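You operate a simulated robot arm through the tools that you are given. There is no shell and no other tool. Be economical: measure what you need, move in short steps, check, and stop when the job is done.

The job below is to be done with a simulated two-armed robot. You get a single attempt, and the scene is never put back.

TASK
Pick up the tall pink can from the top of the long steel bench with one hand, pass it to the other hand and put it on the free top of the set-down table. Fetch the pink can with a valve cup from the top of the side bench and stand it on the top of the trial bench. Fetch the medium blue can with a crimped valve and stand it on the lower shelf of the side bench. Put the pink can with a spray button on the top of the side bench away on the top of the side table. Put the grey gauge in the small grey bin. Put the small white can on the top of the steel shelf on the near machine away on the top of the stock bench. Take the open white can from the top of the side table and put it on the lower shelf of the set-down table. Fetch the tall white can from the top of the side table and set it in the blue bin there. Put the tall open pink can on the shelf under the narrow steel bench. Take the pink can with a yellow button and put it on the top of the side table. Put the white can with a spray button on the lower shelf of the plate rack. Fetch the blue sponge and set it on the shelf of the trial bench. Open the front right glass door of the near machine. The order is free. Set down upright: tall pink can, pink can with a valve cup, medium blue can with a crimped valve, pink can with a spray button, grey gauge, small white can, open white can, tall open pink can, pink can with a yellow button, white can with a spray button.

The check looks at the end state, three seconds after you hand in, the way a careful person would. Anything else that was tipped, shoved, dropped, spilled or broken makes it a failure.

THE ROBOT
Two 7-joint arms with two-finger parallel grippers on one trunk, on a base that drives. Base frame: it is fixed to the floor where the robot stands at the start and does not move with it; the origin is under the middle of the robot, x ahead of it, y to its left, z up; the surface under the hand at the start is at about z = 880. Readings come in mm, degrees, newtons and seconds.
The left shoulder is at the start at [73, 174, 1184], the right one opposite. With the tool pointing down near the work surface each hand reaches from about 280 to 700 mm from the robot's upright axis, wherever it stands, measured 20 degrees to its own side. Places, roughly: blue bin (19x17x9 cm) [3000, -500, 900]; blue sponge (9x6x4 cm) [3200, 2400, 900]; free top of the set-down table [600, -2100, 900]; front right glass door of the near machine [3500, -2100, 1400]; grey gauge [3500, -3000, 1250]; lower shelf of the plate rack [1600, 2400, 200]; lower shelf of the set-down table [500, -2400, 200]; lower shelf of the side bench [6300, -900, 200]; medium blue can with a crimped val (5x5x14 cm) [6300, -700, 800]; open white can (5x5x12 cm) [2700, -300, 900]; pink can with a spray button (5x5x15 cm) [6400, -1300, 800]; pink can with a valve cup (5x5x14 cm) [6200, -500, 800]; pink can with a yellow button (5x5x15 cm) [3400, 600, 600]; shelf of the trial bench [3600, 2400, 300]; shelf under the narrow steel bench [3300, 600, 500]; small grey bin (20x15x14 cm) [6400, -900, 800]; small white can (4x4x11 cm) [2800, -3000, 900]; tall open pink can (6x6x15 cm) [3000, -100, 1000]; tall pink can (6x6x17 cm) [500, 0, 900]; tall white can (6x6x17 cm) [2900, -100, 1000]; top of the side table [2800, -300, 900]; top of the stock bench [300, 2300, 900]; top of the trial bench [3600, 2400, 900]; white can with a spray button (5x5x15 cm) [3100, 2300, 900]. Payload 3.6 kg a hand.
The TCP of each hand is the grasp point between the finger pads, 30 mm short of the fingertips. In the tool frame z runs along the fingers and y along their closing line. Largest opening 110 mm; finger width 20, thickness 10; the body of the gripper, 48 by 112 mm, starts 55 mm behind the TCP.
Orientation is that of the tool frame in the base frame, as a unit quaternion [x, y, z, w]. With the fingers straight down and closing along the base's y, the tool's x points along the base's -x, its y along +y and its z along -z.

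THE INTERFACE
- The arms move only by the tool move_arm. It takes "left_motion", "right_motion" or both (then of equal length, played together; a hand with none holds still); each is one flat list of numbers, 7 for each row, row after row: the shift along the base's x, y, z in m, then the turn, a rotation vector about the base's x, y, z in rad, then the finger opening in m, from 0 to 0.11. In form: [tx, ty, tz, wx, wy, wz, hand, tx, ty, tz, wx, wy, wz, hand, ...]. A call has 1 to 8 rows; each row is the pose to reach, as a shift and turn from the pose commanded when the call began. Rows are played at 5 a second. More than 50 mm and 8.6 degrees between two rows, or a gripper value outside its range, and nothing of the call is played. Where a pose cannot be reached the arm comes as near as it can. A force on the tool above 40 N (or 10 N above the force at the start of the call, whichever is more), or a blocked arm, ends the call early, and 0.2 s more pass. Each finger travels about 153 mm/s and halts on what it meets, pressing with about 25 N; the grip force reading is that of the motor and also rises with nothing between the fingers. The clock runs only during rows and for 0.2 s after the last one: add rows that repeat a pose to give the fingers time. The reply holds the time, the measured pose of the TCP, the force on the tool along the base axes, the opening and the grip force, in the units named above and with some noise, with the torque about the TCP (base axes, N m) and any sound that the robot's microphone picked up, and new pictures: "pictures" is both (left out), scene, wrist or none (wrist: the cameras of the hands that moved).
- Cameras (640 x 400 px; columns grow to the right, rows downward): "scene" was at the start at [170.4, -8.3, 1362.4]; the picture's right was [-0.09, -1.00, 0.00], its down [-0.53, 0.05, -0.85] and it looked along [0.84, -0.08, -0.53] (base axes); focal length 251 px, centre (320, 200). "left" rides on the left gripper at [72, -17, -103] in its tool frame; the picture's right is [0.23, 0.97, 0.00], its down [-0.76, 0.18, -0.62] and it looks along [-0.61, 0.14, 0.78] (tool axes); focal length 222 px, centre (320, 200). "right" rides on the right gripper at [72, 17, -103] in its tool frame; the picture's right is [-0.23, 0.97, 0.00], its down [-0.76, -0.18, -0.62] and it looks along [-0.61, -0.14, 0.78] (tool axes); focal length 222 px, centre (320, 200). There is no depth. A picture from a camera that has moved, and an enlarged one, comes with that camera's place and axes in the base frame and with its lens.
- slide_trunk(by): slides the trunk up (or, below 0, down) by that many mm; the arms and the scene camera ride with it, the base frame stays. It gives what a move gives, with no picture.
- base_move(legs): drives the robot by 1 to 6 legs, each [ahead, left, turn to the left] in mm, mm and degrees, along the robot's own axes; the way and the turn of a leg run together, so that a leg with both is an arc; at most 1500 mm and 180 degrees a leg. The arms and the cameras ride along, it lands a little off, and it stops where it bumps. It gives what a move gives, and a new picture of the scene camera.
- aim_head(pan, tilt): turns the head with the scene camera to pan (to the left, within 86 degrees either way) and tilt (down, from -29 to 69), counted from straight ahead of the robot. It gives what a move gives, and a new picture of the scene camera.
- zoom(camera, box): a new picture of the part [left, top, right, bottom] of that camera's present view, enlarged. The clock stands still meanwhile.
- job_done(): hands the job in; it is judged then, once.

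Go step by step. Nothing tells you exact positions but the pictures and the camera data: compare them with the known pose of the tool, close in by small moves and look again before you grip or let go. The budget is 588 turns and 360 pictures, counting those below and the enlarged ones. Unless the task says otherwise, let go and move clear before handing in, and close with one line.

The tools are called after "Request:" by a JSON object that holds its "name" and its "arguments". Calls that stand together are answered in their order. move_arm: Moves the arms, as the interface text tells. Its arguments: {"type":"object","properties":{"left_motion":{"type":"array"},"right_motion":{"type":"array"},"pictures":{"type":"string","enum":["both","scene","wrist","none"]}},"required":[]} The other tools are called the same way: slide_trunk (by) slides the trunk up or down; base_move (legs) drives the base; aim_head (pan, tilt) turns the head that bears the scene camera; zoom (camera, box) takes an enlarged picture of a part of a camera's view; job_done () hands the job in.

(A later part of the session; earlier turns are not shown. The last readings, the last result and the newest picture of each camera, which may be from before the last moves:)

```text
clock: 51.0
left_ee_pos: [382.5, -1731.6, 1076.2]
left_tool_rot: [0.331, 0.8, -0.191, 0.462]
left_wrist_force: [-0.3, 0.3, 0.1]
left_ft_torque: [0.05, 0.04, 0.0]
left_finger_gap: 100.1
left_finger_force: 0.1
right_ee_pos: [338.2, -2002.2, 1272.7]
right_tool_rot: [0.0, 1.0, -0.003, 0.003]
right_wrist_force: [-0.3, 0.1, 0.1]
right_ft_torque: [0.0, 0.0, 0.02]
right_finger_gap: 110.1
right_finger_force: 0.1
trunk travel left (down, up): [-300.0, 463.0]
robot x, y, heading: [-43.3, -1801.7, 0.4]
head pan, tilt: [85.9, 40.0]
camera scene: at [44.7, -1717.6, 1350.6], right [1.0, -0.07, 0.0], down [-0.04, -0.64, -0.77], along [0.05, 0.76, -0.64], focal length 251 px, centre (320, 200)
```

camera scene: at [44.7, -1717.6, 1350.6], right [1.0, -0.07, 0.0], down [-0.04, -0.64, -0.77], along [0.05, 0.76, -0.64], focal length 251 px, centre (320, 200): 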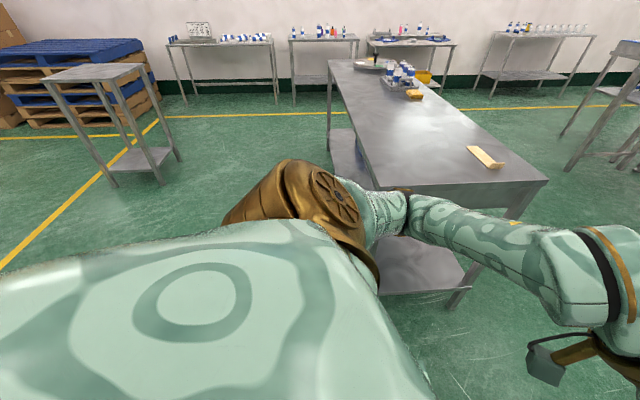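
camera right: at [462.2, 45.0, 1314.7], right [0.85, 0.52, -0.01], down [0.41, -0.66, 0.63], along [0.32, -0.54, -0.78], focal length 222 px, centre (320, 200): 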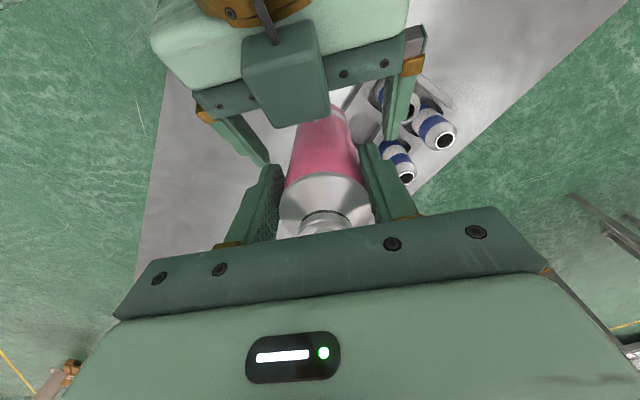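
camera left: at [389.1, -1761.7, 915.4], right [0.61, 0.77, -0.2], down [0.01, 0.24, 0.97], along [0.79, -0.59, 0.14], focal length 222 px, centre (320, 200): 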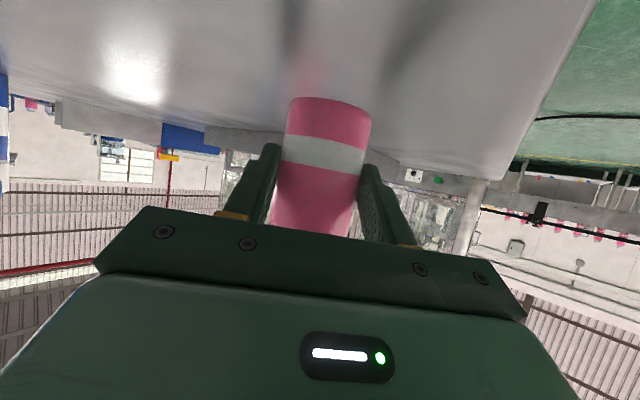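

The long bench spans y≈-1110..690, so the gap to the set-down table is only about 650 mm. I'll take the wide way round the north end towards the side table.

Request:
{"name": "aim_head", "arguments": {"pan": 0, "tilt": 25}}

Request:
{"name": "base_move", "arguments": {"legs": [[-450, 0, 0], [0, 0, 90], [1500, 0, 0], [1450, 0, 0], [0, 0, -90], [1500, 0, 0]]}}

```text
clock: 52.6
left_ee_pos: [383.0, -1731.4, 1077.7]
left_tool_rot: [0.33, 0.801, -0.19, 0.462]
left_wrist_force: [-0.7, 0.2, 0.2]
left_ft_torque: [-0.01, -0.01, 0.0]
left_finger_gap: 99.9
left_finger_force: 0.0
right_ee_pos: [337.5, -2002.2, 1271.0]
right_tool_rot: [0.001, 1.0, -0.003, 0.002]
right_wrist_force: [-0.5, 0.1, -0.5]
right_ft_torque: [-0.02, 0.03, -0.02]
right_finger_gap: 110.0
right_finger_force: 0.1
trunk travel left (down, up): [-300.0, 463.0]
robot x, y, heading: [-40.2, -1804.5, 0.3]
head pan, tilt: [0.0, 25.0]
camera scene: at [131.2, -1801.8, 1373.8], right [0.01, -1.0, 0.0], down [-0.42, 0.0, -0.91], along [0.91, 0.01, -0.42], focal length 251 px, centre (320, 200)
```

scene: 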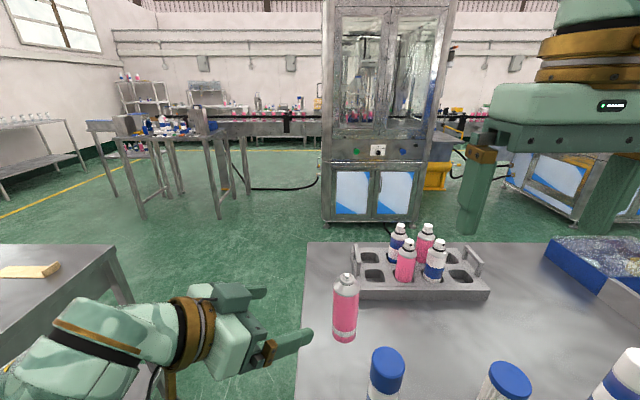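

```text
clock: 83.6
left_ee_pos: [1392.3, 1185.8, 1075.9]
left_tool_rot: [0.33, 0.8, -0.191, 0.462]
left_wrist_force: [-0.3, -0.4, 0.4]
left_ft_torque: [-0.02, -0.01, -0.02]
left_finger_gap: 100.2
left_finger_force: 0.0
right_ee_pos: [1348.1, 914.8, 1270.9]
right_tool_rot: [-0.001, 1.0, -0.004, 0.001]
right_wrist_force: [0.6, -0.2, -0.5]
right_ft_torque: [0.0, 0.01, -0.04]
right_finger_gap: 110.1
right_finger_force: 0.0
trunk travel left (down, up): [-300.0, 463.0]
robot x, y, heading: [966.6, 1113.1, 0.2]
head pan, tilt: [0.0, 25.0]
camera scene: at [1141.1, 1114.2, 1373.8], right [0.01, -1.0, 0.0], down [-0.42, 0.0, -0.91], along [0.91, 0.01, -0.42], focal length 251 px, centre (320, 200)
```

scene: 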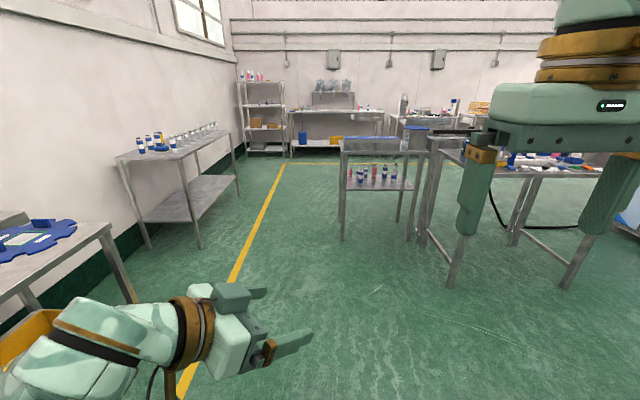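

The trial bench and plate rack are just here on the left. I'll take the sponge and the white spray can jobs now, so I zoom first.

Request:
{"name": "zoom", "arguments": {"camera": "scene", "box": [100, 110, 260, 210]}}

Request:
{"name": "aim_head", "arguments": {"pan": 60, "tilt": 40}}

```text
4.00 times, centred on (180, 160) of scene
camera zoom: at [1141.1, 1114.2, 1373.8], right [0.01, -1.0, 0.0], down [-0.42, 0.0, -0.91], along [0.91, 0.01, -0.42], focal length 1004 px, centre (880, 360)
```

zoom: 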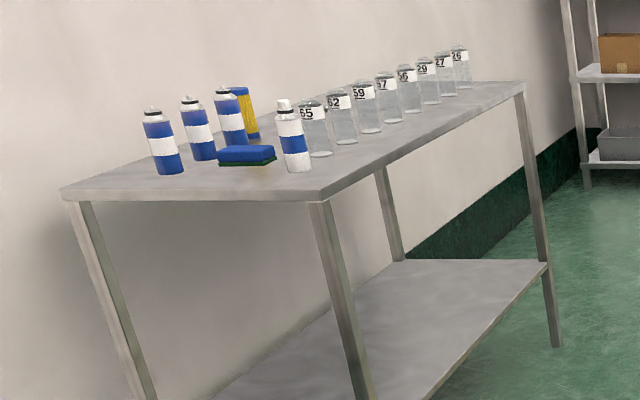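

```text
clock: 84.9
left_ee_pos: [1392.5, 1186.2, 1077.2]
left_tool_rot: [0.33, 0.801, -0.19, 0.463]
left_wrist_force: [-1.2, -0.2, 0.3]
left_ft_torque: [-0.02, 0.05, 0.04]
left_finger_gap: 100.0
left_finger_force: 0.1
right_ee_pos: [1348.4, 915.6, 1271.1]
right_tool_rot: [-0.001, 1.0, -0.003, 0.001]
right_wrist_force: [0.1, 0.3, 0.5]
right_ft_torque: [-0.01, 0.02, 0.0]
right_finger_gap: 110.0
right_finger_force: 0.1
trunk travel left (down, up): [-300.0, 463.0]
robot x, y, heading: [970.6, 1113.4, 0.3]
head pan, tilt: [60.0, 40.0]
camera scene: at [1090.8, 1187.5, 1350.6], right [0.87, -0.49, 0.0], down [-0.32, -0.56, -0.77], along [0.38, 0.67, -0.64], focal length 251 px, centre (320, 200)
```

scene: 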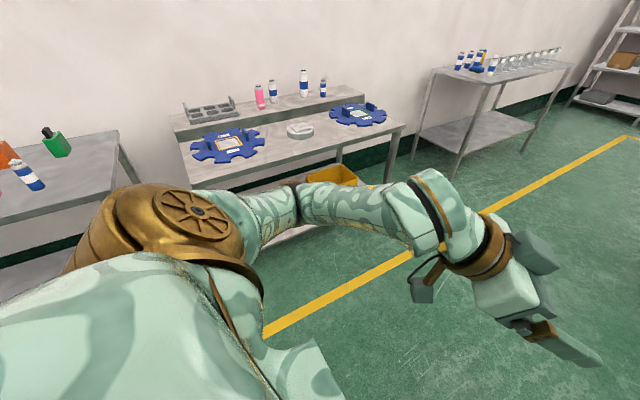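

White spray can is near [3117,2305], sponge near [3190,2430], bench front edge y≈2150. I'll drive there, passing clear of the narrow bench, and face the trial bench.

Request:
{"name": "aim_head", "arguments": {"pan": 0, "tilt": 32}}

Request:
{"name": "base_move", "arguments": {"legs": [[1200, 350, 0], [1000, 0, 0], [0, 0, 90], [120, 0, 0]]}}

```text
clock: 86.2
left_ee_pos: [1391.9, 1185.3, 1076.1]
left_tool_rot: [0.33, 0.8, -0.191, 0.463]
left_wrist_force: [-0.4, -0.6, -0.1]
left_ft_torque: [0.02, -0.01, 0.01]
left_finger_gap: 100.1
left_finger_force: 0.1
right_ee_pos: [1348.3, 915.3, 1271.2]
right_tool_rot: [-0.001, 1.0, -0.003, 0.002]
right_wrist_force: [0.7, 0.4, -0.1]
right_ft_torque: [0.0, 0.0, 0.02]
right_finger_gap: 110.0
right_finger_force: 0.1
trunk travel left (down, up): [-300.0, 463.0]
robot x, y, heading: [966.3, 1112.0, 0.4]
head pan, tilt: [0.0, 32.0]
camera scene: at [1138.3, 1114.3, 1362.7], right [0.01, -1.0, 0.0], down [-0.53, 0.0, -0.85], along [0.85, 0.01, -0.53], focal length 251 px, centre (320, 200)
```

scene: 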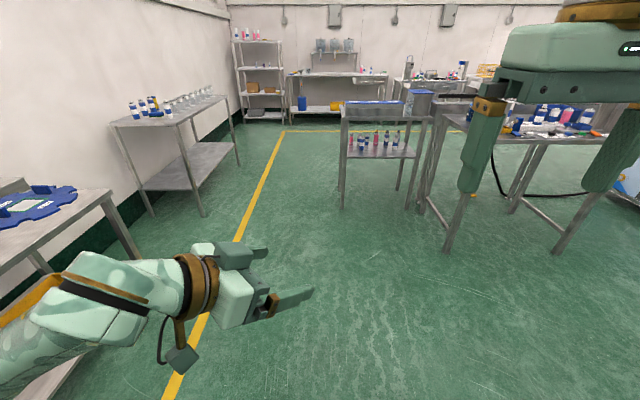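

```text
clock: 101.8
left_ee_pos: [3085.4, 1971.5, 1075.2]
left_tool_rot: [-0.327, 0.802, 0.188, 0.462]
left_wrist_force: [0.8, 0.1, -0.6]
left_ft_torque: [-0.05, -0.02, 0.0]
left_finger_gap: 100.0
left_finger_force: 0.0
right_ee_pos: [3355.3, 1923.7, 1271.4]
right_tool_rot: [-0.703, 0.711, -0.001, 0.003]
right_wrist_force: [0.0, -0.5, 0.2]
right_ft_torque: [-0.03, 0.03, -0.01]
right_finger_gap: 110.1
right_finger_force: 0.0
trunk travel left (down, up): [-300.0, 463.0]
robot x, y, heading: [3153.7, 1548.4, 89.6]
head pan, tilt: [0.0, 32.0]
camera scene: at [3155.0, 1715.7, 1362.5], right [1.0, -0.01, 0.0], down [0.0, -0.53, -0.85], along [0.01, 0.85, -0.53], focal length 251 px, centre (320, 200)
```

scene: 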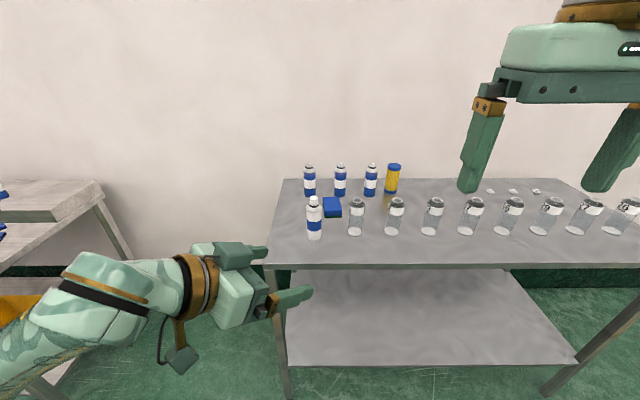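

Now the can measures [3145,2280] and the sponge [3203,2413]. I'll set the left hand to a pre-grasp pose, then drive forward 250.

Request:
{"name": "move_arm", "arguments": {"left_motion": [0.007, -0.015, -0.025, 0, 0, 0.145, 0.09, 0.014, -0.03, -0.05, 0, 0, 0.29, 0.09, 0.021, -0.047, -0.075, 0, 0, 0.436, 0.09], "pictures": "none"}}

Request:
{"name": "base_move", "arguments": {"legs": [[250, 0, 0]]}}

Request:
{"name": "zoom", "arguments": {"camera": "left", "box": [0, 0, 640, 400]}}

```text
clock: 102.6
left_ee_pos: [3122.8, 1936.0, 993.2]
left_tool_rot: [-0.494, 0.711, 0.286, 0.41]
left_wrist_force: [0.6, 0.1, 0.3]
left_ft_torque: [0.02, 0.02, 0.02]
left_finger_gap: 90.1
left_finger_force: 0.1
left hand out of reach, approached as far as the arm can: row 1, 2, 3
right_ee_pos: [3355.5, 1922.9, 1270.4]
right_tool_rot: [-0.703, 0.711, -0.002, 0.003]
right_wrist_force: [0.1, -0.4, -0.2]
right_ft_torque: [0.0, 0.0, 0.0]
right_finger_gap: 110.2
right_finger_force: 0.0
trunk travel left (down, up): [-300.0, 463.0]
robot x, y, heading: [3151.8, 1546.4, 89.8]
head pan, tilt: [0.0, 32.0]
```

```text
clock: 104.5
left_ee_pos: [3119.2, 2190.5, 993.2]
left_tool_rot: [-0.496, 0.71, 0.286, 0.41]
left_wrist_force: [0.3, 0.6, 0.6]
left_ft_torque: [-0.02, 0.01, -0.01]
left_finger_gap: 89.9
left_finger_force: 0.1
right_ee_pos: [3353.2, 2176.5, 1269.9]
right_tool_rot: [-0.705, 0.709, -0.001, 0.004]
right_wrist_force: [0.0, 0.0, -0.4]
right_ft_torque: [-0.01, -0.01, -0.02]
right_finger_gap: 109.8
right_finger_force: 0.1
trunk travel left (down, up): [-300.0, 463.0]
robot x, y, heading: [3154.3, 1794.1, 90.1]
head pan, tilt: [0.0, 32.0]
camera scene: at [3155.0, 1966.9, 1362.6], right [1.0, 0.0, 0.0], down [0.0, -0.53, -0.85], along [0.0, 0.85, -0.53], focal length 251 px, centre (320, 200)
```

scene: 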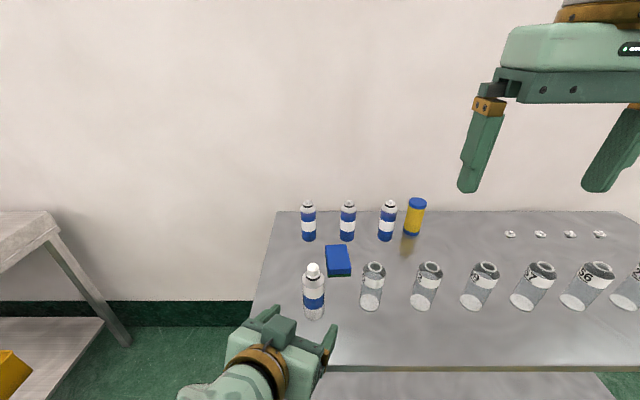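

```text
1.00 times, centred on (320, 200) of left (not enlarged: the box is as wide or as high as the picture)
camera zoom: at [3093.2, 2065.5, 982.4], right [-0.95, 0.23, -0.2], down [-0.22, -0.09, 0.97], along [0.21, 0.97, 0.13], focal length 222 px, centre (320, 200)
```

zoom: 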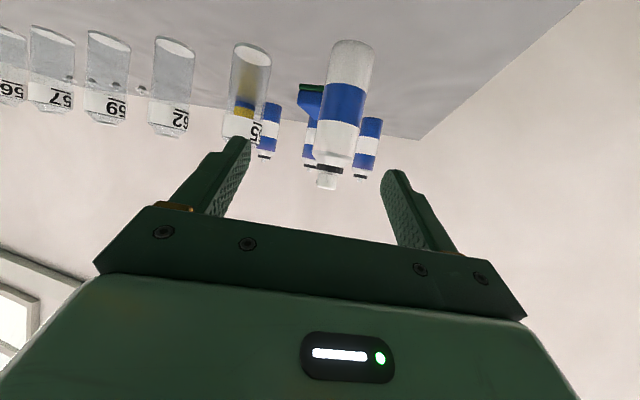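

The can appears about 90 mm ahead of the left TCP. I'll move in halfway while lowering and check again.

Request:
{"name": "move_arm", "arguments": {"left_motion": [0.008, 0.02, -0.03, 0, 0, 0, 0.09, 0.012, 0.04, -0.055, 0, 0, 0, 0.09], "pictures": "both"}}

```text
clock: 105.1
left_ee_pos: [3130.2, 2229.0, 937.8]
left_tool_rot: [-0.495, 0.711, 0.286, 0.41]
left_wrist_force: [0.4, 0.2, -0.1]
left_ft_torque: [0.01, -0.04, -0.03]
left_finger_gap: 90.1
left_finger_force: 0.1
right_ee_pos: [3353.4, 2175.9, 1271.7]
right_tool_rot: [-0.705, 0.709, -0.001, 0.003]
right_wrist_force: [0.2, 0.2, -0.2]
right_ft_torque: [0.02, -0.01, -0.03]
right_finger_gap: 110.3
right_finger_force: 0.1
trunk travel left (down, up): [-300.0, 463.0]
robot x, y, heading: [3154.1, 1797.1, 90.1]
head pan, tilt: [0.0, 32.0]
camera scene: at [3155.1, 1965.8, 1362.7], right [1.0, 0.0, 0.0], down [0.0, -0.53, -0.85], along [0.0, 0.85, -0.53], focal length 251 px, centre (320, 200)
camera left: at [3103.7, 2104.4, 926.4], right [-0.95, 0.23, -0.2], down [-0.22, -0.09, 0.97], along [0.21, 0.97, 0.13], focal length 222 px, centre (320, 200)
```

scene: 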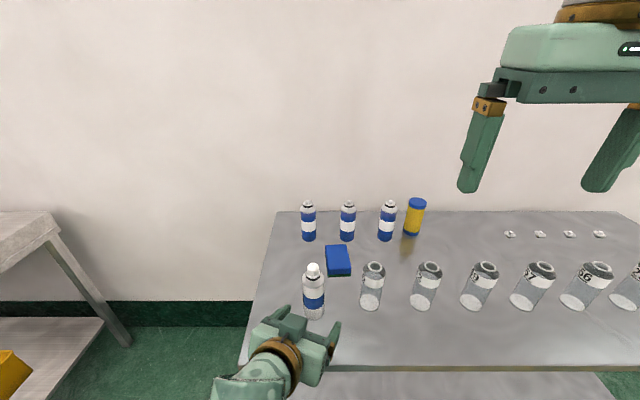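
left: 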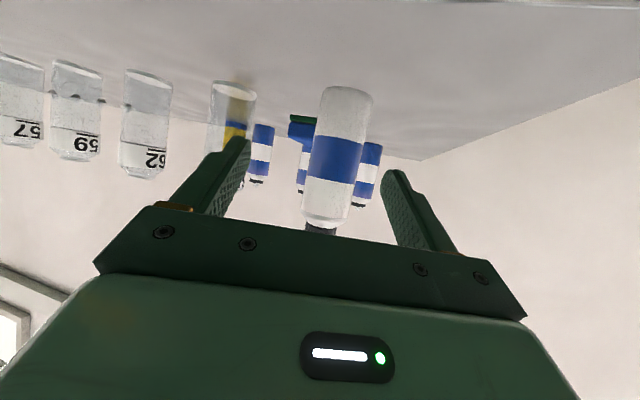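

The can is about 13 mm left of my line. I'll correct, move in and close.

Request:
{"name": "move_arm", "arguments": {"left_motion": [-0.005, 0.015, 0, 0, 0, 0, 0.09, 0, 0.035, 0, 0, 0, 0, 0.09, 0.004, 0.052, 0, 0, 0, 0, 0.09, 0.004, 0.052, 0, 0, 0, 0, 0.04, 0.004, 0.052, 0, 0, 0, 0, 0.04, 0.004, 0.052, 0, 0, 0, 0, 0.04], "pictures": "wrist"}}

```text
clock: 106.5
left_ee_pos: [3136.4, 2281.5, 940.0]
left_tool_rot: [-0.495, 0.711, 0.286, 0.41]
left_wrist_force: [-0.7, 0.8, -0.3]
left_ft_torque: [0.05, 0.01, 0.05]
left_finger_gap: 44.7
left_finger_force: 24.8
right_ee_pos: [3353.9, 2175.9, 1270.9]
right_tool_rot: [-0.705, 0.709, -0.001, 0.004]
right_wrist_force: [0.0, -0.4, 0.3]
right_ft_torque: [0.02, 0.03, -0.05]
right_finger_gap: 110.3
right_finger_force: 0.0
trunk travel left (down, up): [-300.0, 463.0]
robot x, y, heading: [3149.8, 1797.7, 89.9]
head pan, tilt: [0.0, 32.0]
camera left: at [3109.6, 2157.5, 928.8], right [-0.95, 0.23, -0.2], down [-0.22, -0.09, 0.97], along [0.21, 0.97, 0.13], focal length 222 px, centre (320, 200)
```

left: 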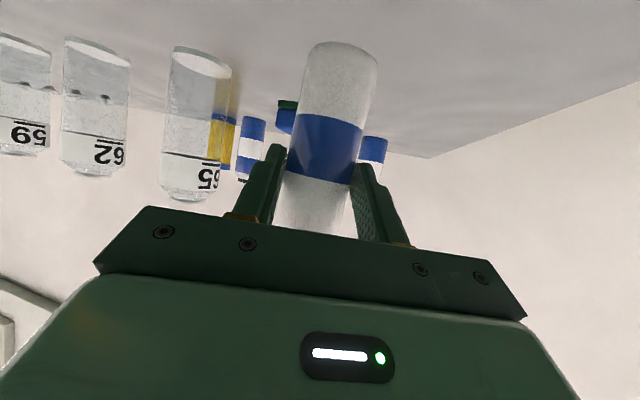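

Gripped, 60 mm above its bottom. I'll lift it and pull it back left while the right hand goes over the sponge.

Request:
{"name": "move_arm", "arguments": {"left_motion": [0, 0, 0.04, 0, 0, 0, 0.035, 0, 0, 0.08, 0, 0, 0, 0.035, 0, 0, 0.12, 0, 0, 0, 0.035, -0.02, -0.03, 0.13, 0, 0, 0, 0.035, -0.05, -0.06, 0.14, 0, 0, 0, 0.035, -0.08, -0.08, 0.14, 0, 0, 0, 0.035], "right_motion": [0, 0, 0, 0, 0, 0, 0.11, -0.01, 0.04, -0.01, 0, 0, 0, 0.11, -0.04, 0.08, -0.02, 0, 0, 0, 0.11, -0.07, 0.12, -0.03, 0, 0, 0, 0.11, -0.1, 0.16, -0.05, 0, 0, 0, 0.11, -0.13, 0.2, -0.07, 0, 0, 0, 0.11], "pictures": "both"}}

```text
refused: row 3 steps farther than a row can; nothing moved
```

I'll even the steps out and send it again.

Request:
{"name": "move_arm", "arguments": {"left_motion": [0, 0, 0.04, 0, 0, 0, 0.035, 0, 0, 0.08, 0, 0, 0, 0.035, 0, 0, 0.12, 0, 0, 0, 0.035, -0.02, -0.03, 0.13, 0, 0, 0, 0.035, -0.045, -0.05, 0.14, 0, 0, 0, 0.035, -0.07, -0.07, 0.14, 0, 0, 0, 0.035], "right_motion": [-0.005, 0.03, 0, 0, 0, 0, 0.11, -0.025, 0.065, -0.01, 0, 0, 0, 0.11, -0.05, 0.1, -0.02, 0, 0, 0, 0.11, -0.075, 0.135, -0.035, 0, 0, 0, 0.11, -0.1, 0.17, -0.05, 0, 0, 0, 0.11, -0.125, 0.205, -0.065, 0, 0, 0, 0.11], "pictures": "both"}}

```text
clock: 107.5
left_ee_pos: [3070.5, 2266.3, 1058.1]
left_tool_rot: [-0.474, 0.722, 0.363, 0.349]
left_wrist_force: [0.4, 0.2, -1.1]
left_ft_torque: [-0.03, 0.04, 0.03]
left_finger_gap: 43.9
left_finger_force: 24.6
right_ee_pos: [3278.3, 2310.3, 1237.2]
right_tool_rot: [-0.706, 0.708, -0.001, 0.004]
right_wrist_force: [0.4, 0.9, 1.6]
right_ft_torque: [0.06, -0.01, 0.01]
right_finger_gap: 109.9
right_finger_force: 0.1
right hand out of reach, approached as far as the arm can: row 5
trunk travel left (down, up): [-300.0, 463.0]
robot x, y, heading: [3153.2, 1797.6, 90.1]
head pan, tilt: [0.0, 32.0]
stopped in row 5 (left hand): the arm was blocked; the commanded pose is now the measured one
camera scene: at [3154.9, 1965.5, 1362.8], right [1.0, 0.0, 0.0], down [0.0, -0.53, -0.85], along [0.0, 0.85, -0.53], focal length 251 px, centre (320, 200)
camera right: at [3260.7, 2238.6, 1340.0], right [-0.97, 0.23, -0.01], down [0.18, 0.76, 0.63], along [0.15, 0.61, -0.78], focal length 222 px, centre (320, 200)
camera left: at [3048.2, 2141.3, 1045.4], right [-0.98, 0.18, 0.0], down [-0.03, -0.15, 0.99], along [0.18, 0.97, 0.16], focal length 222 px, centre (320, 200)
```

scene: 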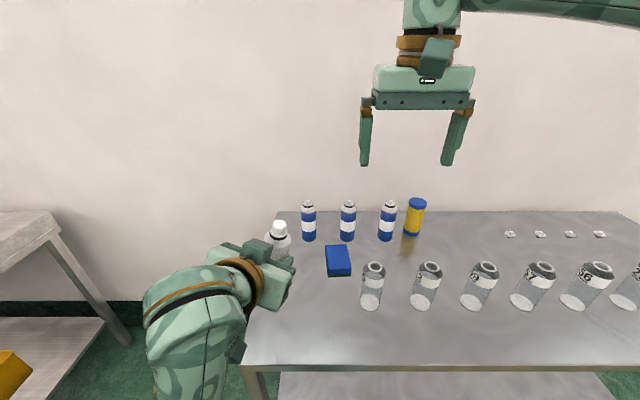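
right: 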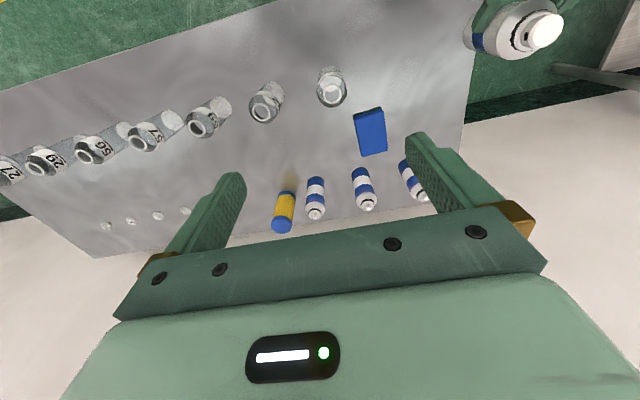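
left: 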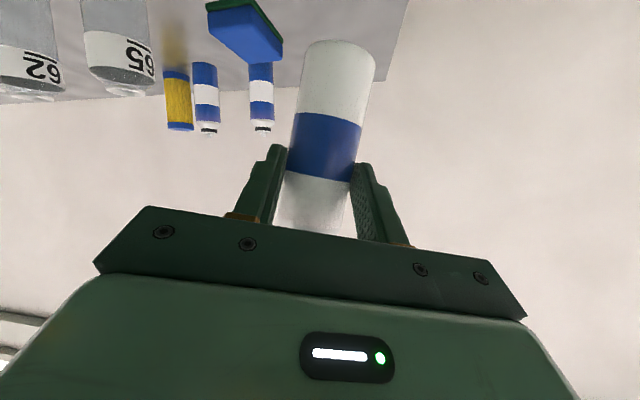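

The left arm hit a limit but still holds the can. The sponge is at about [3202,2425], which is a long reach, so I'll roll forward 60 mm and lower the right hand over it.

Request:
{"name": "base_move", "arguments": {"legs": [[65, 0, 0]]}}

Request:
{"name": "move_arm", "arguments": {"right_motion": [-0.025, 0.016, -0.03, 0, 0, 0, 0.11, -0.05, 0.032, -0.06, 0, 0, 0, 0.11, -0.073, 0.05, -0.09, 0, 0, 0, 0.11, -0.074, 0.05, -0.135, 0, 0, 0, 0.11], "pictures": "wrist"}}

```text
clock: 108.5
left_ee_pos: [3070.6, 2333.6, 1057.7]
left_tool_rot: [-0.475, 0.722, 0.362, 0.348]
left_wrist_force: [0.3, 0.5, -2.4]
left_ft_torque: [-0.06, 0.0, 0.0]
left_finger_gap: 44.1
left_finger_force: 25.2
right_ee_pos: [3278.8, 2378.1, 1236.6]
right_tool_rot: [-0.706, 0.708, -0.002, 0.003]
right_wrist_force: [0.3, 0.7, 0.4]
right_ft_torque: [-0.06, -0.02, 0.01]
right_finger_gap: 110.3
right_finger_force: 0.1
trunk travel left (down, up): [-300.0, 463.0]
robot x, y, heading: [3153.6, 1862.2, 90.0]
head pan, tilt: [0.0, 32.0]
camera scene: at [3155.1, 2032.7, 1362.4], right [1.0, 0.0, 0.0], down [0.0, -0.53, -0.85], along [0.0, 0.85, -0.53], focal length 251 px, centre (320, 200)
```

scene: 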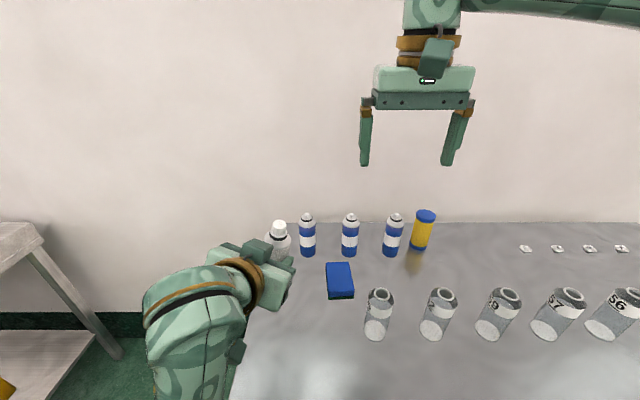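

```text
clock: 109.5
left_ee_pos: [3071.7, 2331.7, 1057.1]
left_tool_rot: [-0.474, 0.723, 0.362, 0.348]
left_wrist_force: [0.2, 0.6, -1.5]
left_ft_torque: [-0.02, -0.03, 0.02]
left_finger_gap: 43.9
left_finger_force: 24.6
right_ee_pos: [3206.7, 2429.3, 1101.7]
right_tool_rot: [-0.705, 0.709, -0.003, 0.003]
right_wrist_force: [0.4, 0.1, -0.4]
right_ft_torque: [0.0, -0.01, 0.03]
right_finger_gap: 109.8
right_finger_force: 0.0
trunk travel left (down, up): [-300.0, 463.0]
robot x, y, heading: [3152.6, 1860.8, 90.1]
head pan, tilt: [0.0, 32.0]
camera right: at [3188.8, 2356.8, 1204.6], right [-0.97, 0.23, -0.01], down [0.18, 0.76, 0.62], along [0.15, 0.61, -0.78], focal length 222 px, centre (320, 200)
```

right: 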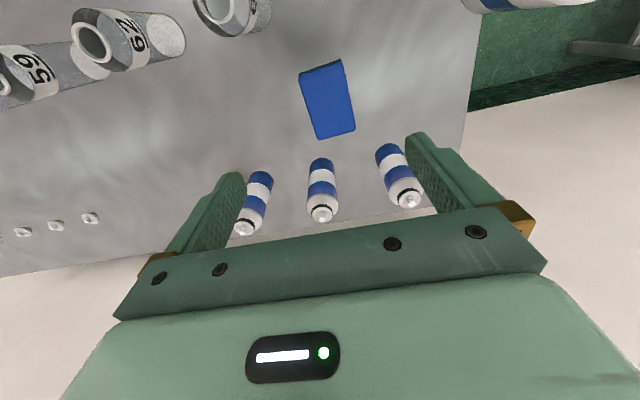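

Lined up with the sponge. I'll go down, close and lift it a little.

Request:
{"name": "move_arm", "arguments": {"right_motion": [-0.008, 0, -0.045, 0, 0, 0, 0.11, -0.008, 0, -0.09, 0, 0, 0, 0.11, -0.008, 0, -0.135, 0, 0, 0, 0.11, -0.008, 0, -0.175, 0, 0, 0, 0.11, -0.008, 0, -0.186, 0, 0, 0, 0.11, -0.008, 0, -0.186, 0, 0, 0, 0.06, -0.008, 0, -0.186, 0, 0, 0, 0.03, -0.008, 0, -0.186, 0, 0, 0, 0.03], "pictures": "wrist"}}

```text
clock: 111.3
left_ee_pos: [3071.1, 2331.9, 1058.5]
left_tool_rot: [-0.474, 0.723, 0.362, 0.348]
left_wrist_force: [-0.3, 0.4, -1.6]
left_ft_torque: [-0.05, 0.02, 0.01]
left_finger_gap: 43.8
left_finger_force: 25.2
right_ee_pos: [3197.1, 2423.5, 913.1]
right_tool_rot: [-0.706, 0.708, -0.003, 0.002]
right_wrist_force: [0.5, 0.6, 0.0]
right_ft_torque: [0.01, 0.02, -0.02]
right_finger_gap: 59.0
right_finger_force: 24.4
trunk travel left (down, up): [-300.0, 463.0]
robot x, y, heading: [3156.0, 1862.5, 89.7]
head pan, tilt: [0.0, 32.0]
camera right: at [3179.0, 2350.9, 1016.9], right [-0.97, 0.23, -0.01], down [0.18, 0.76, 0.63], along [0.15, 0.61, -0.78], focal length 222 px, centre (320, 200)
```

right: 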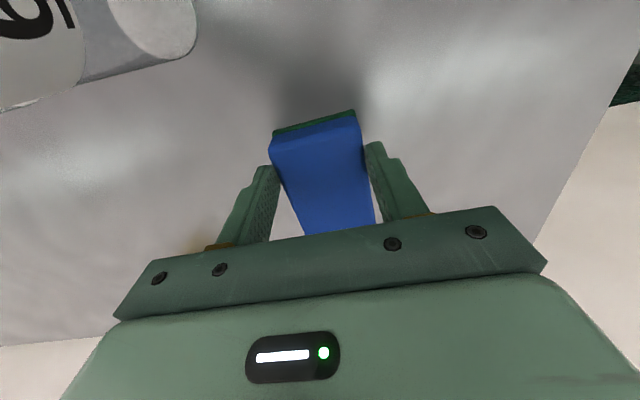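

Sponge gripped. I'll lift it clear of the bottles, raise the left can too, then back off.

Request:
{"name": "move_arm", "arguments": {"right_motion": [0, 0, 0.045, 0, 0, 0, 0.03, 0, 0, 0.09, 0, 0, 0, 0.03, 0, 0, 0.135, 0, 0, 0, 0.03, 0, -0.01, 0.18, 0, 0, 0, 0.03, 0, -0.03, 0.22, 0, 0, 0, 0.03, 0, -0.06, 0.25, 0, 0, 0, 0.03], "left_motion": [0, 0, 0.04, 0, 0, 0, 0.035, 0, 0, 0.08, 0, 0, 0, 0.035, 0, 0, 0.12, 0, 0, 0, 0.035, 0, 0, 0.16, 0, 0, 0, 0.035, 0, 0, 0.2, 0, 0, 0, 0.035, 0, 0, 0.24, 0, 0, 0, 0.035], "pictures": "none"}}

Request:
{"name": "base_move", "arguments": {"legs": [[-400, 0, 0]]}}

```text
clock: 111.8
left_ee_pos: [3036.3, 2340.0, 1088.6]
left_tool_rot: [-0.468, 0.733, 0.403, 0.286]
left_wrist_force: [0.8, -0.1, -1.3]
left_ft_torque: [-0.04, 0.0, -0.01]
left_finger_gap: 44.0
left_finger_force: 25.7
right_ee_pos: [3197.7, 2422.3, 971.7]
right_tool_rot: [-0.707, 0.708, -0.001, 0.003]
right_wrist_force: [0.6, -0.1, -0.5]
right_ft_torque: [-0.06, 0.02, -0.01]
right_finger_gap: 59.1
right_finger_force: 24.4
trunk travel left (down, up): [-300.0, 463.0]
robot x, y, heading: [3152.3, 1864.8, 90.1]
head pan, tilt: [0.0, 32.0]
stopped in row 2 (left hand): the arm was blocked; the commanded pose is now the measured one
```

```text
clock: 114.3
left_ee_pos: [3037.8, 1937.7, 1091.0]
left_tool_rot: [-0.466, 0.733, 0.403, 0.288]
left_wrist_force: [-0.4, -0.2, -1.8]
left_ft_torque: [-0.06, -0.01, -0.02]
left_finger_gap: 43.8
left_finger_force: 24.9
right_ee_pos: [3200.4, 2021.2, 973.5]
right_tool_rot: [-0.704, 0.71, -0.001, 0.004]
right_wrist_force: [0.4, -0.1, -0.1]
right_ft_torque: [0.0, -0.02, -0.04]
right_finger_gap: 59.0
right_finger_force: 25.0
trunk travel left (down, up): [-300.0, 463.0]
robot x, y, heading: [3149.1, 1460.0, 89.6]
head pan, tilt: [0.0, 32.0]
camera scene: at [3154.3, 1628.5, 1362.8], right [1.0, -0.01, 0.0], down [0.0, -0.53, -0.85], along [0.01, 0.85, -0.53], focal length 251 px, centre (320, 200)
```

scene: 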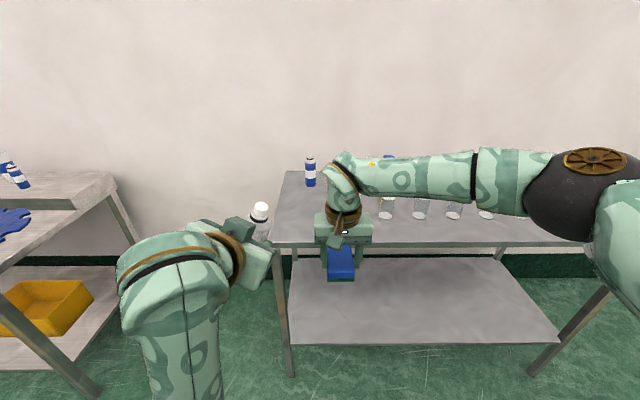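

The lift was cut short by the left arm's limit, so the sponge left low past the bottles. I'll raise the right hand now and check that everything still stands.

Request:
{"name": "move_arm", "arguments": {"right_motion": [0.03, 0, 0.04, 0, 0, 0, 0.03, 0.06, -0.02, 0.07, 0, 0, 0, 0.03, 0.09, -0.04, 0.1, 0, 0, 0, 0.03, 0.12, -0.06, 0.13, 0, 0, 0, 0.03, 0.15, -0.08, 0.16, 0, 0, 0, 0.03, 0.17, -0.09, 0.2, 0, 0, 0, 0.03], "pictures": "scene"}}

```text
clock: 115.7
left_ee_pos: [3038.1, 1938.0, 1090.0]
left_tool_rot: [-0.466, 0.733, 0.403, 0.288]
left_wrist_force: [0.7, 0.7, -1.1]
left_ft_torque: [-0.06, 0.02, 0.01]
left_finger_gap: 44.1
left_finger_force: 24.8
right_ee_pos: [3368.8, 1928.6, 1176.0]
right_tool_rot: [-0.704, 0.71, -0.001, 0.003]
right_wrist_force: [-0.2, -0.1, 0.0]
right_ft_torque: [-0.01, -0.01, -0.03]
right_finger_gap: 58.5
right_finger_force: 25.4
trunk travel left (down, up): [-300.0, 463.0]
robot x, y, heading: [3153.2, 1462.3, 89.3]
head pan, tilt: [0.0, 32.0]
camera scene: at [3154.3, 1628.6, 1362.9], right [1.0, -0.01, 0.0], down [0.0, -0.53, -0.85], along [0.01, 0.85, -0.53], focal length 251 px, centre (320, 200)
```

scene: 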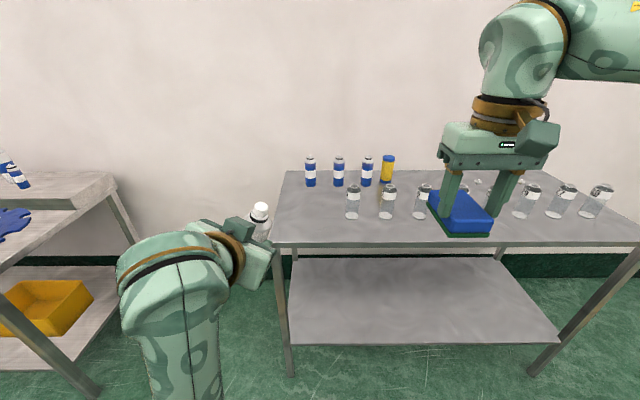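

Everything is still standing. I'll shift 150 mm left so the left hand sits beside the bench end, lower the trunk, and tilt the right hand forward for the shelf.

Request:
{"name": "base_move", "arguments": {"legs": [[0, 150, 0]]}}

Request:
{"name": "slide_trunk", "arguments": {"by": -280}}

Request:
{"name": "move_arm", "arguments": {"right_motion": [-0.01, 0.01, -0.045, 0.145, 0, 0, 0.03, -0.02, 0.02, -0.09, 0.29, 0, 0, 0.03, -0.03, 0.03, -0.135, 0.435, 0, 0, 0.03, -0.03, 0.04, -0.18, 0.58, 0, 0, 0.03, -0.03, 0.05, -0.225, 0.725, 0, 0, 0.03, -0.03, 0.05, -0.27, 0.87, 0, 0, 0.03, -0.03, 0.05, -0.315, 0.87, 0, 0, 0.03, -0.03, 0.05, -0.36, 0.87, 0, 0, 0.03], "pictures": "scene"}}

```text
clock: 117.1
left_ee_pos: [2885.3, 1940.0, 1089.4]
left_tool_rot: [-0.466, 0.733, 0.402, 0.289]
left_wrist_force: [-0.1, 0.6, -2.2]
left_ft_torque: [-0.02, -0.02, -0.03]
left_finger_gap: 44.0
left_finger_force: 25.0
right_ee_pos: [3216.9, 1930.6, 1174.8]
right_tool_rot: [-0.704, 0.71, -0.002, 0.005]
right_wrist_force: [-0.2, -0.7, -0.4]
right_ft_torque: [-0.03, -0.01, -0.02]
right_finger_gap: 58.7
right_finger_force: 25.8
trunk travel left (down, up): [-300.0, 463.0]
robot x, y, heading: [2999.8, 1461.1, 89.4]
head pan, tilt: [0.0, 32.0]
camera scene: at [3001.6, 1630.5, 1362.7], right [1.0, -0.01, 0.0], down [0.0, -0.53, -0.85], along [0.01, 0.85, -0.53], focal length 251 px, centre (320, 200)
```

scene: 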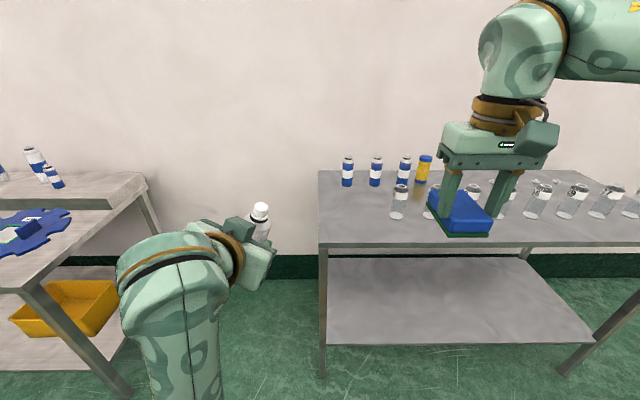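

```text
clock: 118.2
left_ee_pos: [2854.4, 1951.7, 1010.1]
left_tool_rot: [-0.451, 0.738, 0.448, 0.227]
left_wrist_force: [0.4, -0.7, -2.3]
left_ft_torque: [-0.06, -0.02, 0.0]
left_finger_gap: 43.9
left_finger_force: 25.1
right_ee_pos: [3218.5, 1936.8, 1100.0]
right_tool_rot: [-0.704, 0.71, -0.005, 0.0]
right_wrist_force: [0.0, 0.1, -1.2]
right_ft_torque: [0.0, 0.02, 0.04]
right_finger_gap: 58.6
right_finger_force: 24.7
trunk travel left (down, up): [-230.0, 533.0]
robot x, y, heading: [3000.2, 1461.4, 89.4]
head pan, tilt: [0.0, 32.0]
stopped: the arm was blocked; the commanded pose is now the measured one
```

```text
clock: 120.0
left_ee_pos: [2853.8, 1951.5, 1009.3]
left_tool_rot: [-0.451, 0.738, 0.448, 0.228]
left_wrist_force: [-0.6, 0.2, -1.0]
left_ft_torque: [-0.03, -0.02, 0.03]
left_finger_gap: 43.9
left_finger_force: 25.0
right_ee_pos: [3127.7, 2064.7, 798.7]
right_tool_rot: [-0.642, 0.658, 0.267, 0.288]
right_wrist_force: [-0.1, 0.6, -0.8]
right_ft_torque: [-0.01, -0.01, -0.03]
right_finger_gap: 58.3
right_finger_force: 25.0
right hand out of reach, approached as far as the arm can: row 6, 7, 8
trunk travel left (down, up): [-230.0, 533.0]
robot x, y, heading: [3002.0, 1461.5, 89.6]
head pan, tilt: [0.0, 32.0]
camera scene: at [3003.5, 1664.6, 1290.1], right [1.0, -0.01, 0.0], down [0.0, -0.53, -0.85], along [0.01, 0.85, -0.53], focal length 251 px, centre (320, 200)
```

scene: 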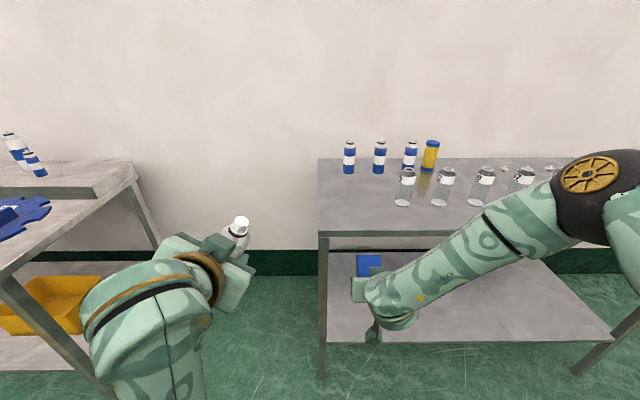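

The left elbow appears to touch my own body. I'll extend the left hand forward and straighten it to free the elbow.

Request:
{"name": "move_arm", "arguments": {"left_motion": [0.022, 0.012, 0.01, -0.018, -0.118, -0.037, 0.035, 0.044, 0.025, 0.02, -0.036, -0.236, -0.074, 0.035, 0.066, 0.038, 0.02, -0.053, -0.354, -0.111, 0.035, 0.086, 0.05, 0.02, -0.071, -0.471, -0.149, 0.035], "pictures": "scene"}}

```text
clock: 121.0
left_ee_pos: [2920.1, 2005.6, 1016.8]
left_tool_rot: [-0.497, 0.715, 0.308, 0.385]
left_wrist_force: [-0.5, 0.3, -1.6]
left_ft_torque: [-0.08, 0.0, 0.03]
left_finger_gap: 43.9
left_finger_force: 24.9
right_ee_pos: [3129.7, 2063.6, 799.9]
right_tool_rot: [-0.641, 0.659, 0.267, 0.289]
right_wrist_force: [-0.3, -0.8, -0.5]
right_ft_torque: [-0.02, 0.04, 0.01]
right_finger_gap: 58.5
right_finger_force: 24.7
trunk travel left (down, up): [-230.0, 533.0]
robot x, y, heading: [3000.9, 1464.2, 89.3]
head pan, tilt: [0.0, 32.0]
camera scene: at [3003.8, 1663.2, 1290.5], right [1.0, -0.01, 0.0], down [0.0, -0.53, -0.85], along [0.01, 0.85, -0.53], focal length 251 px, centre (320, 200)
```

scene: 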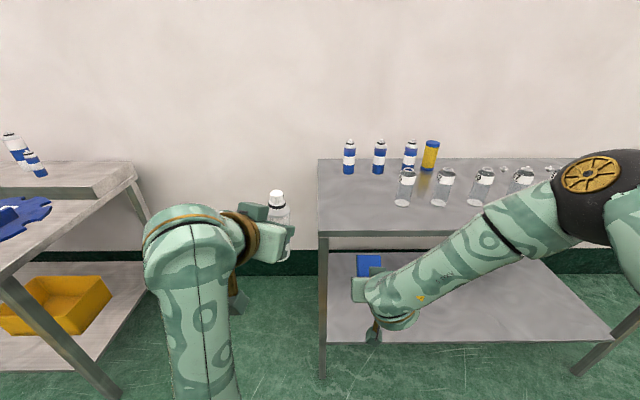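

The left is straight again. I'll try lowering the trunk further.

Request:
{"name": "slide_trunk", "arguments": {"by": -200}}

```text
clock: 123.2
left_ee_pos: [2938.5, 2011.0, 810.7]
left_tool_rot: [-0.504, 0.718, 0.275, 0.395]
left_wrist_force: [0.2, -0.2, -1.5]
left_ft_torque: [-0.03, -0.04, 0.02]
left_finger_gap: 44.2
left_finger_force: 24.7
right_ee_pos: [3127.2, 2051.3, 485.8]
right_tool_rot: [-0.672, 0.688, 0.18, 0.205]
right_wrist_force: [0.1, -0.7, 0.2]
right_ft_torque: [-0.06, 0.02, 0.01]
right_finger_gap: 58.3
right_finger_force: 24.5
trunk travel left (down, up): [-30.0, 733.0]
robot x, y, heading: [3002.5, 1461.9, 89.5]
head pan, tilt: [0.0, 32.0]
```

Trunk is low now. I'll bring the right hand back to a low tilted pose in front of the shelf.

Request:
{"name": "move_arm", "arguments": {"right_motion": [0.015, -0.03, -0.02, 0.075, 0, 0, 0.03, 0.03, -0.06, -0.04, 0.15, 0, 0, 0.03, 0.045, -0.09, -0.06, 0.225, 0, 0, 0.03, 0.06, -0.11, -0.076, 0.3, 0, 0, 0.03], "pictures": "scene"}}

```text
clock: 124.2
left_ee_pos: [2938.5, 2012.6, 812.3]
left_tool_rot: [-0.502, 0.718, 0.275, 0.396]
left_wrist_force: [0.2, 0.4, -1.8]
left_ft_torque: [-0.06, 0.03, 0.02]
left_finger_gap: 44.1
left_finger_force: 24.4
right_ee_pos: [3037.2, 2053.5, 496.4]
right_tool_rot: [-0.637, 0.675, 0.232, 0.293]
right_wrist_force: [0.4, -0.2, -0.3]
right_ft_torque: [-0.02, 0.04, 0.01]
right_finger_gap: 58.5
right_finger_force: 24.9
right hand out of reach, approached as far as the arm can: row 1, 2, 3, 4
trunk travel left (down, up): [-30.0, 733.0]
robot x, y, heading: [2998.7, 1458.7, 89.6]
head pan, tilt: [0.0, 32.0]
camera scene: at [3004.6, 1781.9, 1077.4], right [1.0, -0.01, 0.0], down [0.0, -0.53, -0.85], along [0.01, 0.85, -0.53], focal length 251 px, centre (320, 200)
```

scene: 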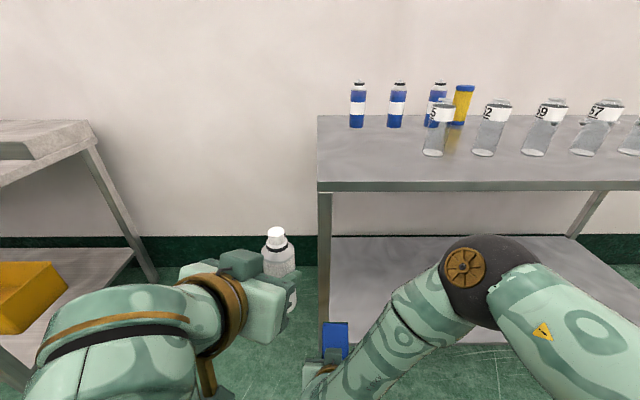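

The trunk leans forward as it goes down, so the shoulders are further ahead. I'll reposition the right hand ahead of and lower than that.

Request:
{"name": "move_arm", "arguments": {"right_motion": [0.03, 0.017, -0.02, 0, 0, 0, 0.03, 0.06, 0.034, -0.04, 0, 0, 0, 0.03, 0.09, 0.05, -0.06, 0, 0, 0, 0.03, 0.115, 0.067, -0.08, 0, 0, 0, 0.03], "pictures": "scene"}}

```text
clock: 125.2
left_ee_pos: [2938.3, 2012.8, 811.7]
left_tool_rot: [-0.503, 0.718, 0.275, 0.396]
left_wrist_force: [0.3, -0.2, -1.3]
left_ft_torque: [-0.07, 0.03, -0.01]
left_finger_gap: 44.2
left_finger_force: 25.0
right_ee_pos: [3131.8, 2157.7, 410.4]
right_tool_rot: [-0.639, 0.678, 0.221, 0.287]
right_wrist_force: [-0.6, 0.3, -0.1]
right_ft_torque: [0.0, -0.04, 0.01]
right_finger_gap: 58.6
right_finger_force: 25.3
right hand out of reach, approached as far as the arm can: row 1, 2, 3, 4
trunk travel left (down, up): [-30.0, 733.0]
robot x, y, heading: [2996.8, 1463.9, 89.6]
head pan, tilt: [0.0, 32.0]
camera scene: at [3004.6, 1782.1, 1077.3], right [1.0, -0.01, 0.0], down [0.0, -0.53, -0.85], along [0.01, 0.85, -0.53], focal length 251 px, centre (320, 200)
```

scene: 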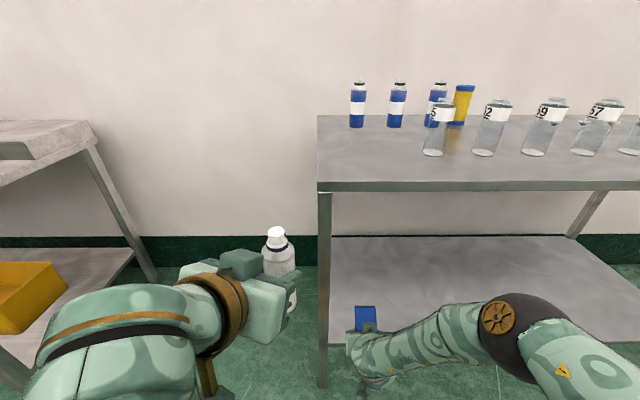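

Sponge is at the shelf front; the shelf is at z≈360. I'll raise it slightly, move the left hand outward, then roll forward.

Request:
{"name": "move_arm", "arguments": {"right_motion": [0, 0, 0.02, 0, 0, 0, 0.03, 0.01, 0, 0.04, 0, 0, 0, 0.03], "left_motion": [-0.02, 0, 0, 0, 0, 0, 0.035, -0.04, 0, 0, 0, 0, 0, 0.035], "pictures": "none"}}

```text
clock: 125.8
left_ee_pos: [2909.8, 2027.9, 813.6]
left_tool_rot: [-0.506, 0.715, 0.267, 0.401]
left_wrist_force: [-0.3, 0.3, -1.8]
left_ft_torque: [-0.02, -0.01, -0.01]
left_finger_gap: 43.7
left_finger_force: 25.0
left hand out of reach, approached as far as the arm can: row 1, 2
right_ee_pos: [3137.2, 2167.6, 452.5]
right_tool_rot: [-0.638, 0.675, 0.229, 0.29]
right_wrist_force: [-1.0, -0.2, -0.5]
right_ft_torque: [-0.02, -0.01, -0.02]
right_finger_gap: 58.8
right_finger_force: 24.8
right hand out of reach, approached as far as the arm can: row 1, 2
trunk travel left (down, up): [-30.0, 733.0]
robot x, y, heading: [2998.7, 1465.2, 89.4]
head pan, tilt: [0.0, 32.0]
```

Request:
{"name": "base_move", "arguments": {"legs": [[130, 0, 0]]}}

Request:
{"name": "zoom", "arguments": {"camera": "right", "box": [0, 0, 640, 400]}}

```text
clock: 127.0
left_ee_pos: [2907.8, 2159.4, 812.8]
left_tool_rot: [-0.506, 0.716, 0.268, 0.4]
left_wrist_force: [-0.3, 0.2, -0.6]
left_ft_torque: [-0.03, 0.03, -0.01]
left_finger_gap: 43.9
left_finger_force: 24.6
right_ee_pos: [3135.0, 2301.7, 452.3]
right_tool_rot: [-0.638, 0.675, 0.229, 0.291]
right_wrist_force: [0.7, 0.0, -0.8]
right_ft_torque: [-0.05, 0.03, -0.02]
right_finger_gap: 58.6
right_finger_force: 24.8
trunk travel left (down, up): [-30.0, 733.0]
robot x, y, heading: [2999.1, 1595.9, 89.9]
head pan, tilt: [0.0, 32.0]
camera scene: at [3004.2, 1914.8, 1077.2], right [1.0, 0.0, 0.0], down [0.0, -0.53, -0.85], along [0.0, 0.85, -0.53], focal length 251 px, centre (320, 200)
```

scene: 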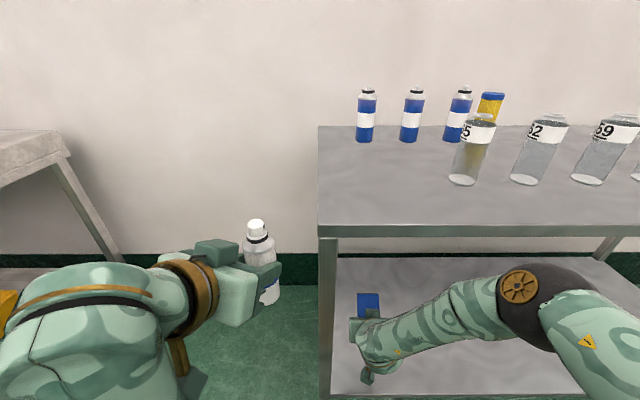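

```text
1.00 times, centred on (320, 200) of right (not enlarged: the box is as wide or as high as the picture)
camera zoom: at [3106.9, 2179.9, 476.8], right [-0.97, 0.24, 0.09], down [0.13, 0.12, 0.98], along [0.23, 0.96, -0.14], focal length 222 px, centre (320, 200)
```

zoom: 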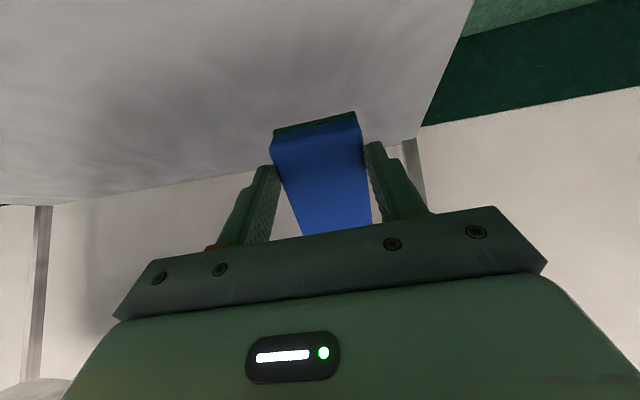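

The sponge is over the shelf. I'll lower slowly and feel for contact.

Request:
{"name": "move_arm", "arguments": {"right_motion": [0, 0, -0.015, 0, 0, 0, 0.03, 0, 0, -0.025, 0, 0, 0, 0.03, 0, 0, -0.032, 0, 0, 0, 0.03, 0, 0, -0.039, 0, 0, 0, 0.03, 0, 0, -0.045, 0, 0, 0, 0.03], "pictures": "wrist"}}

```text
clock: 128.2
left_ee_pos: [2908.8, 2158.9, 814.2]
left_tool_rot: [-0.506, 0.715, 0.268, 0.4]
left_wrist_force: [0.2, 0.2, -1.8]
left_ft_torque: [-0.05, 0.0, 0.01]
left_finger_gap: 43.6
left_finger_force: 25.0
right_ee_pos: [3134.3, 2301.6, 407.2]
right_tool_rot: [-0.639, 0.676, 0.227, 0.29]
right_wrist_force: [0.1, 0.2, -0.9]
right_ft_torque: [0.0, -0.01, -0.02]
right_finger_gap: 58.7
right_finger_force: 24.7
trunk travel left (down, up): [-30.0, 733.0]
robot x, y, heading: [3000.8, 1595.7, 89.7]
head pan, tilt: [0.0, 32.0]
camera right: at [3106.1, 2180.5, 431.9], right [-0.96, 0.25, 0.09], down [0.13, 0.12, 0.98], along [0.23, 0.96, -0.15], focal length 222 px, centre (320, 200)
```

right: 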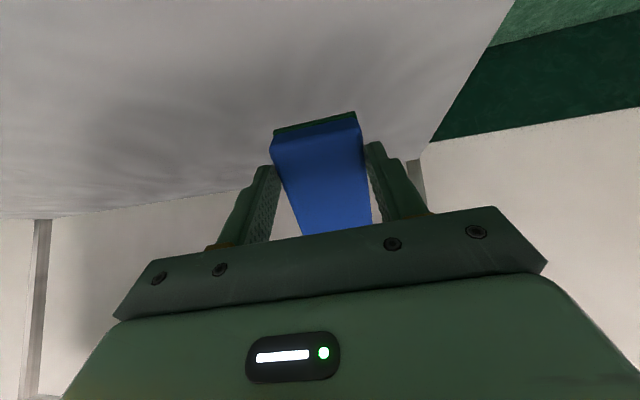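

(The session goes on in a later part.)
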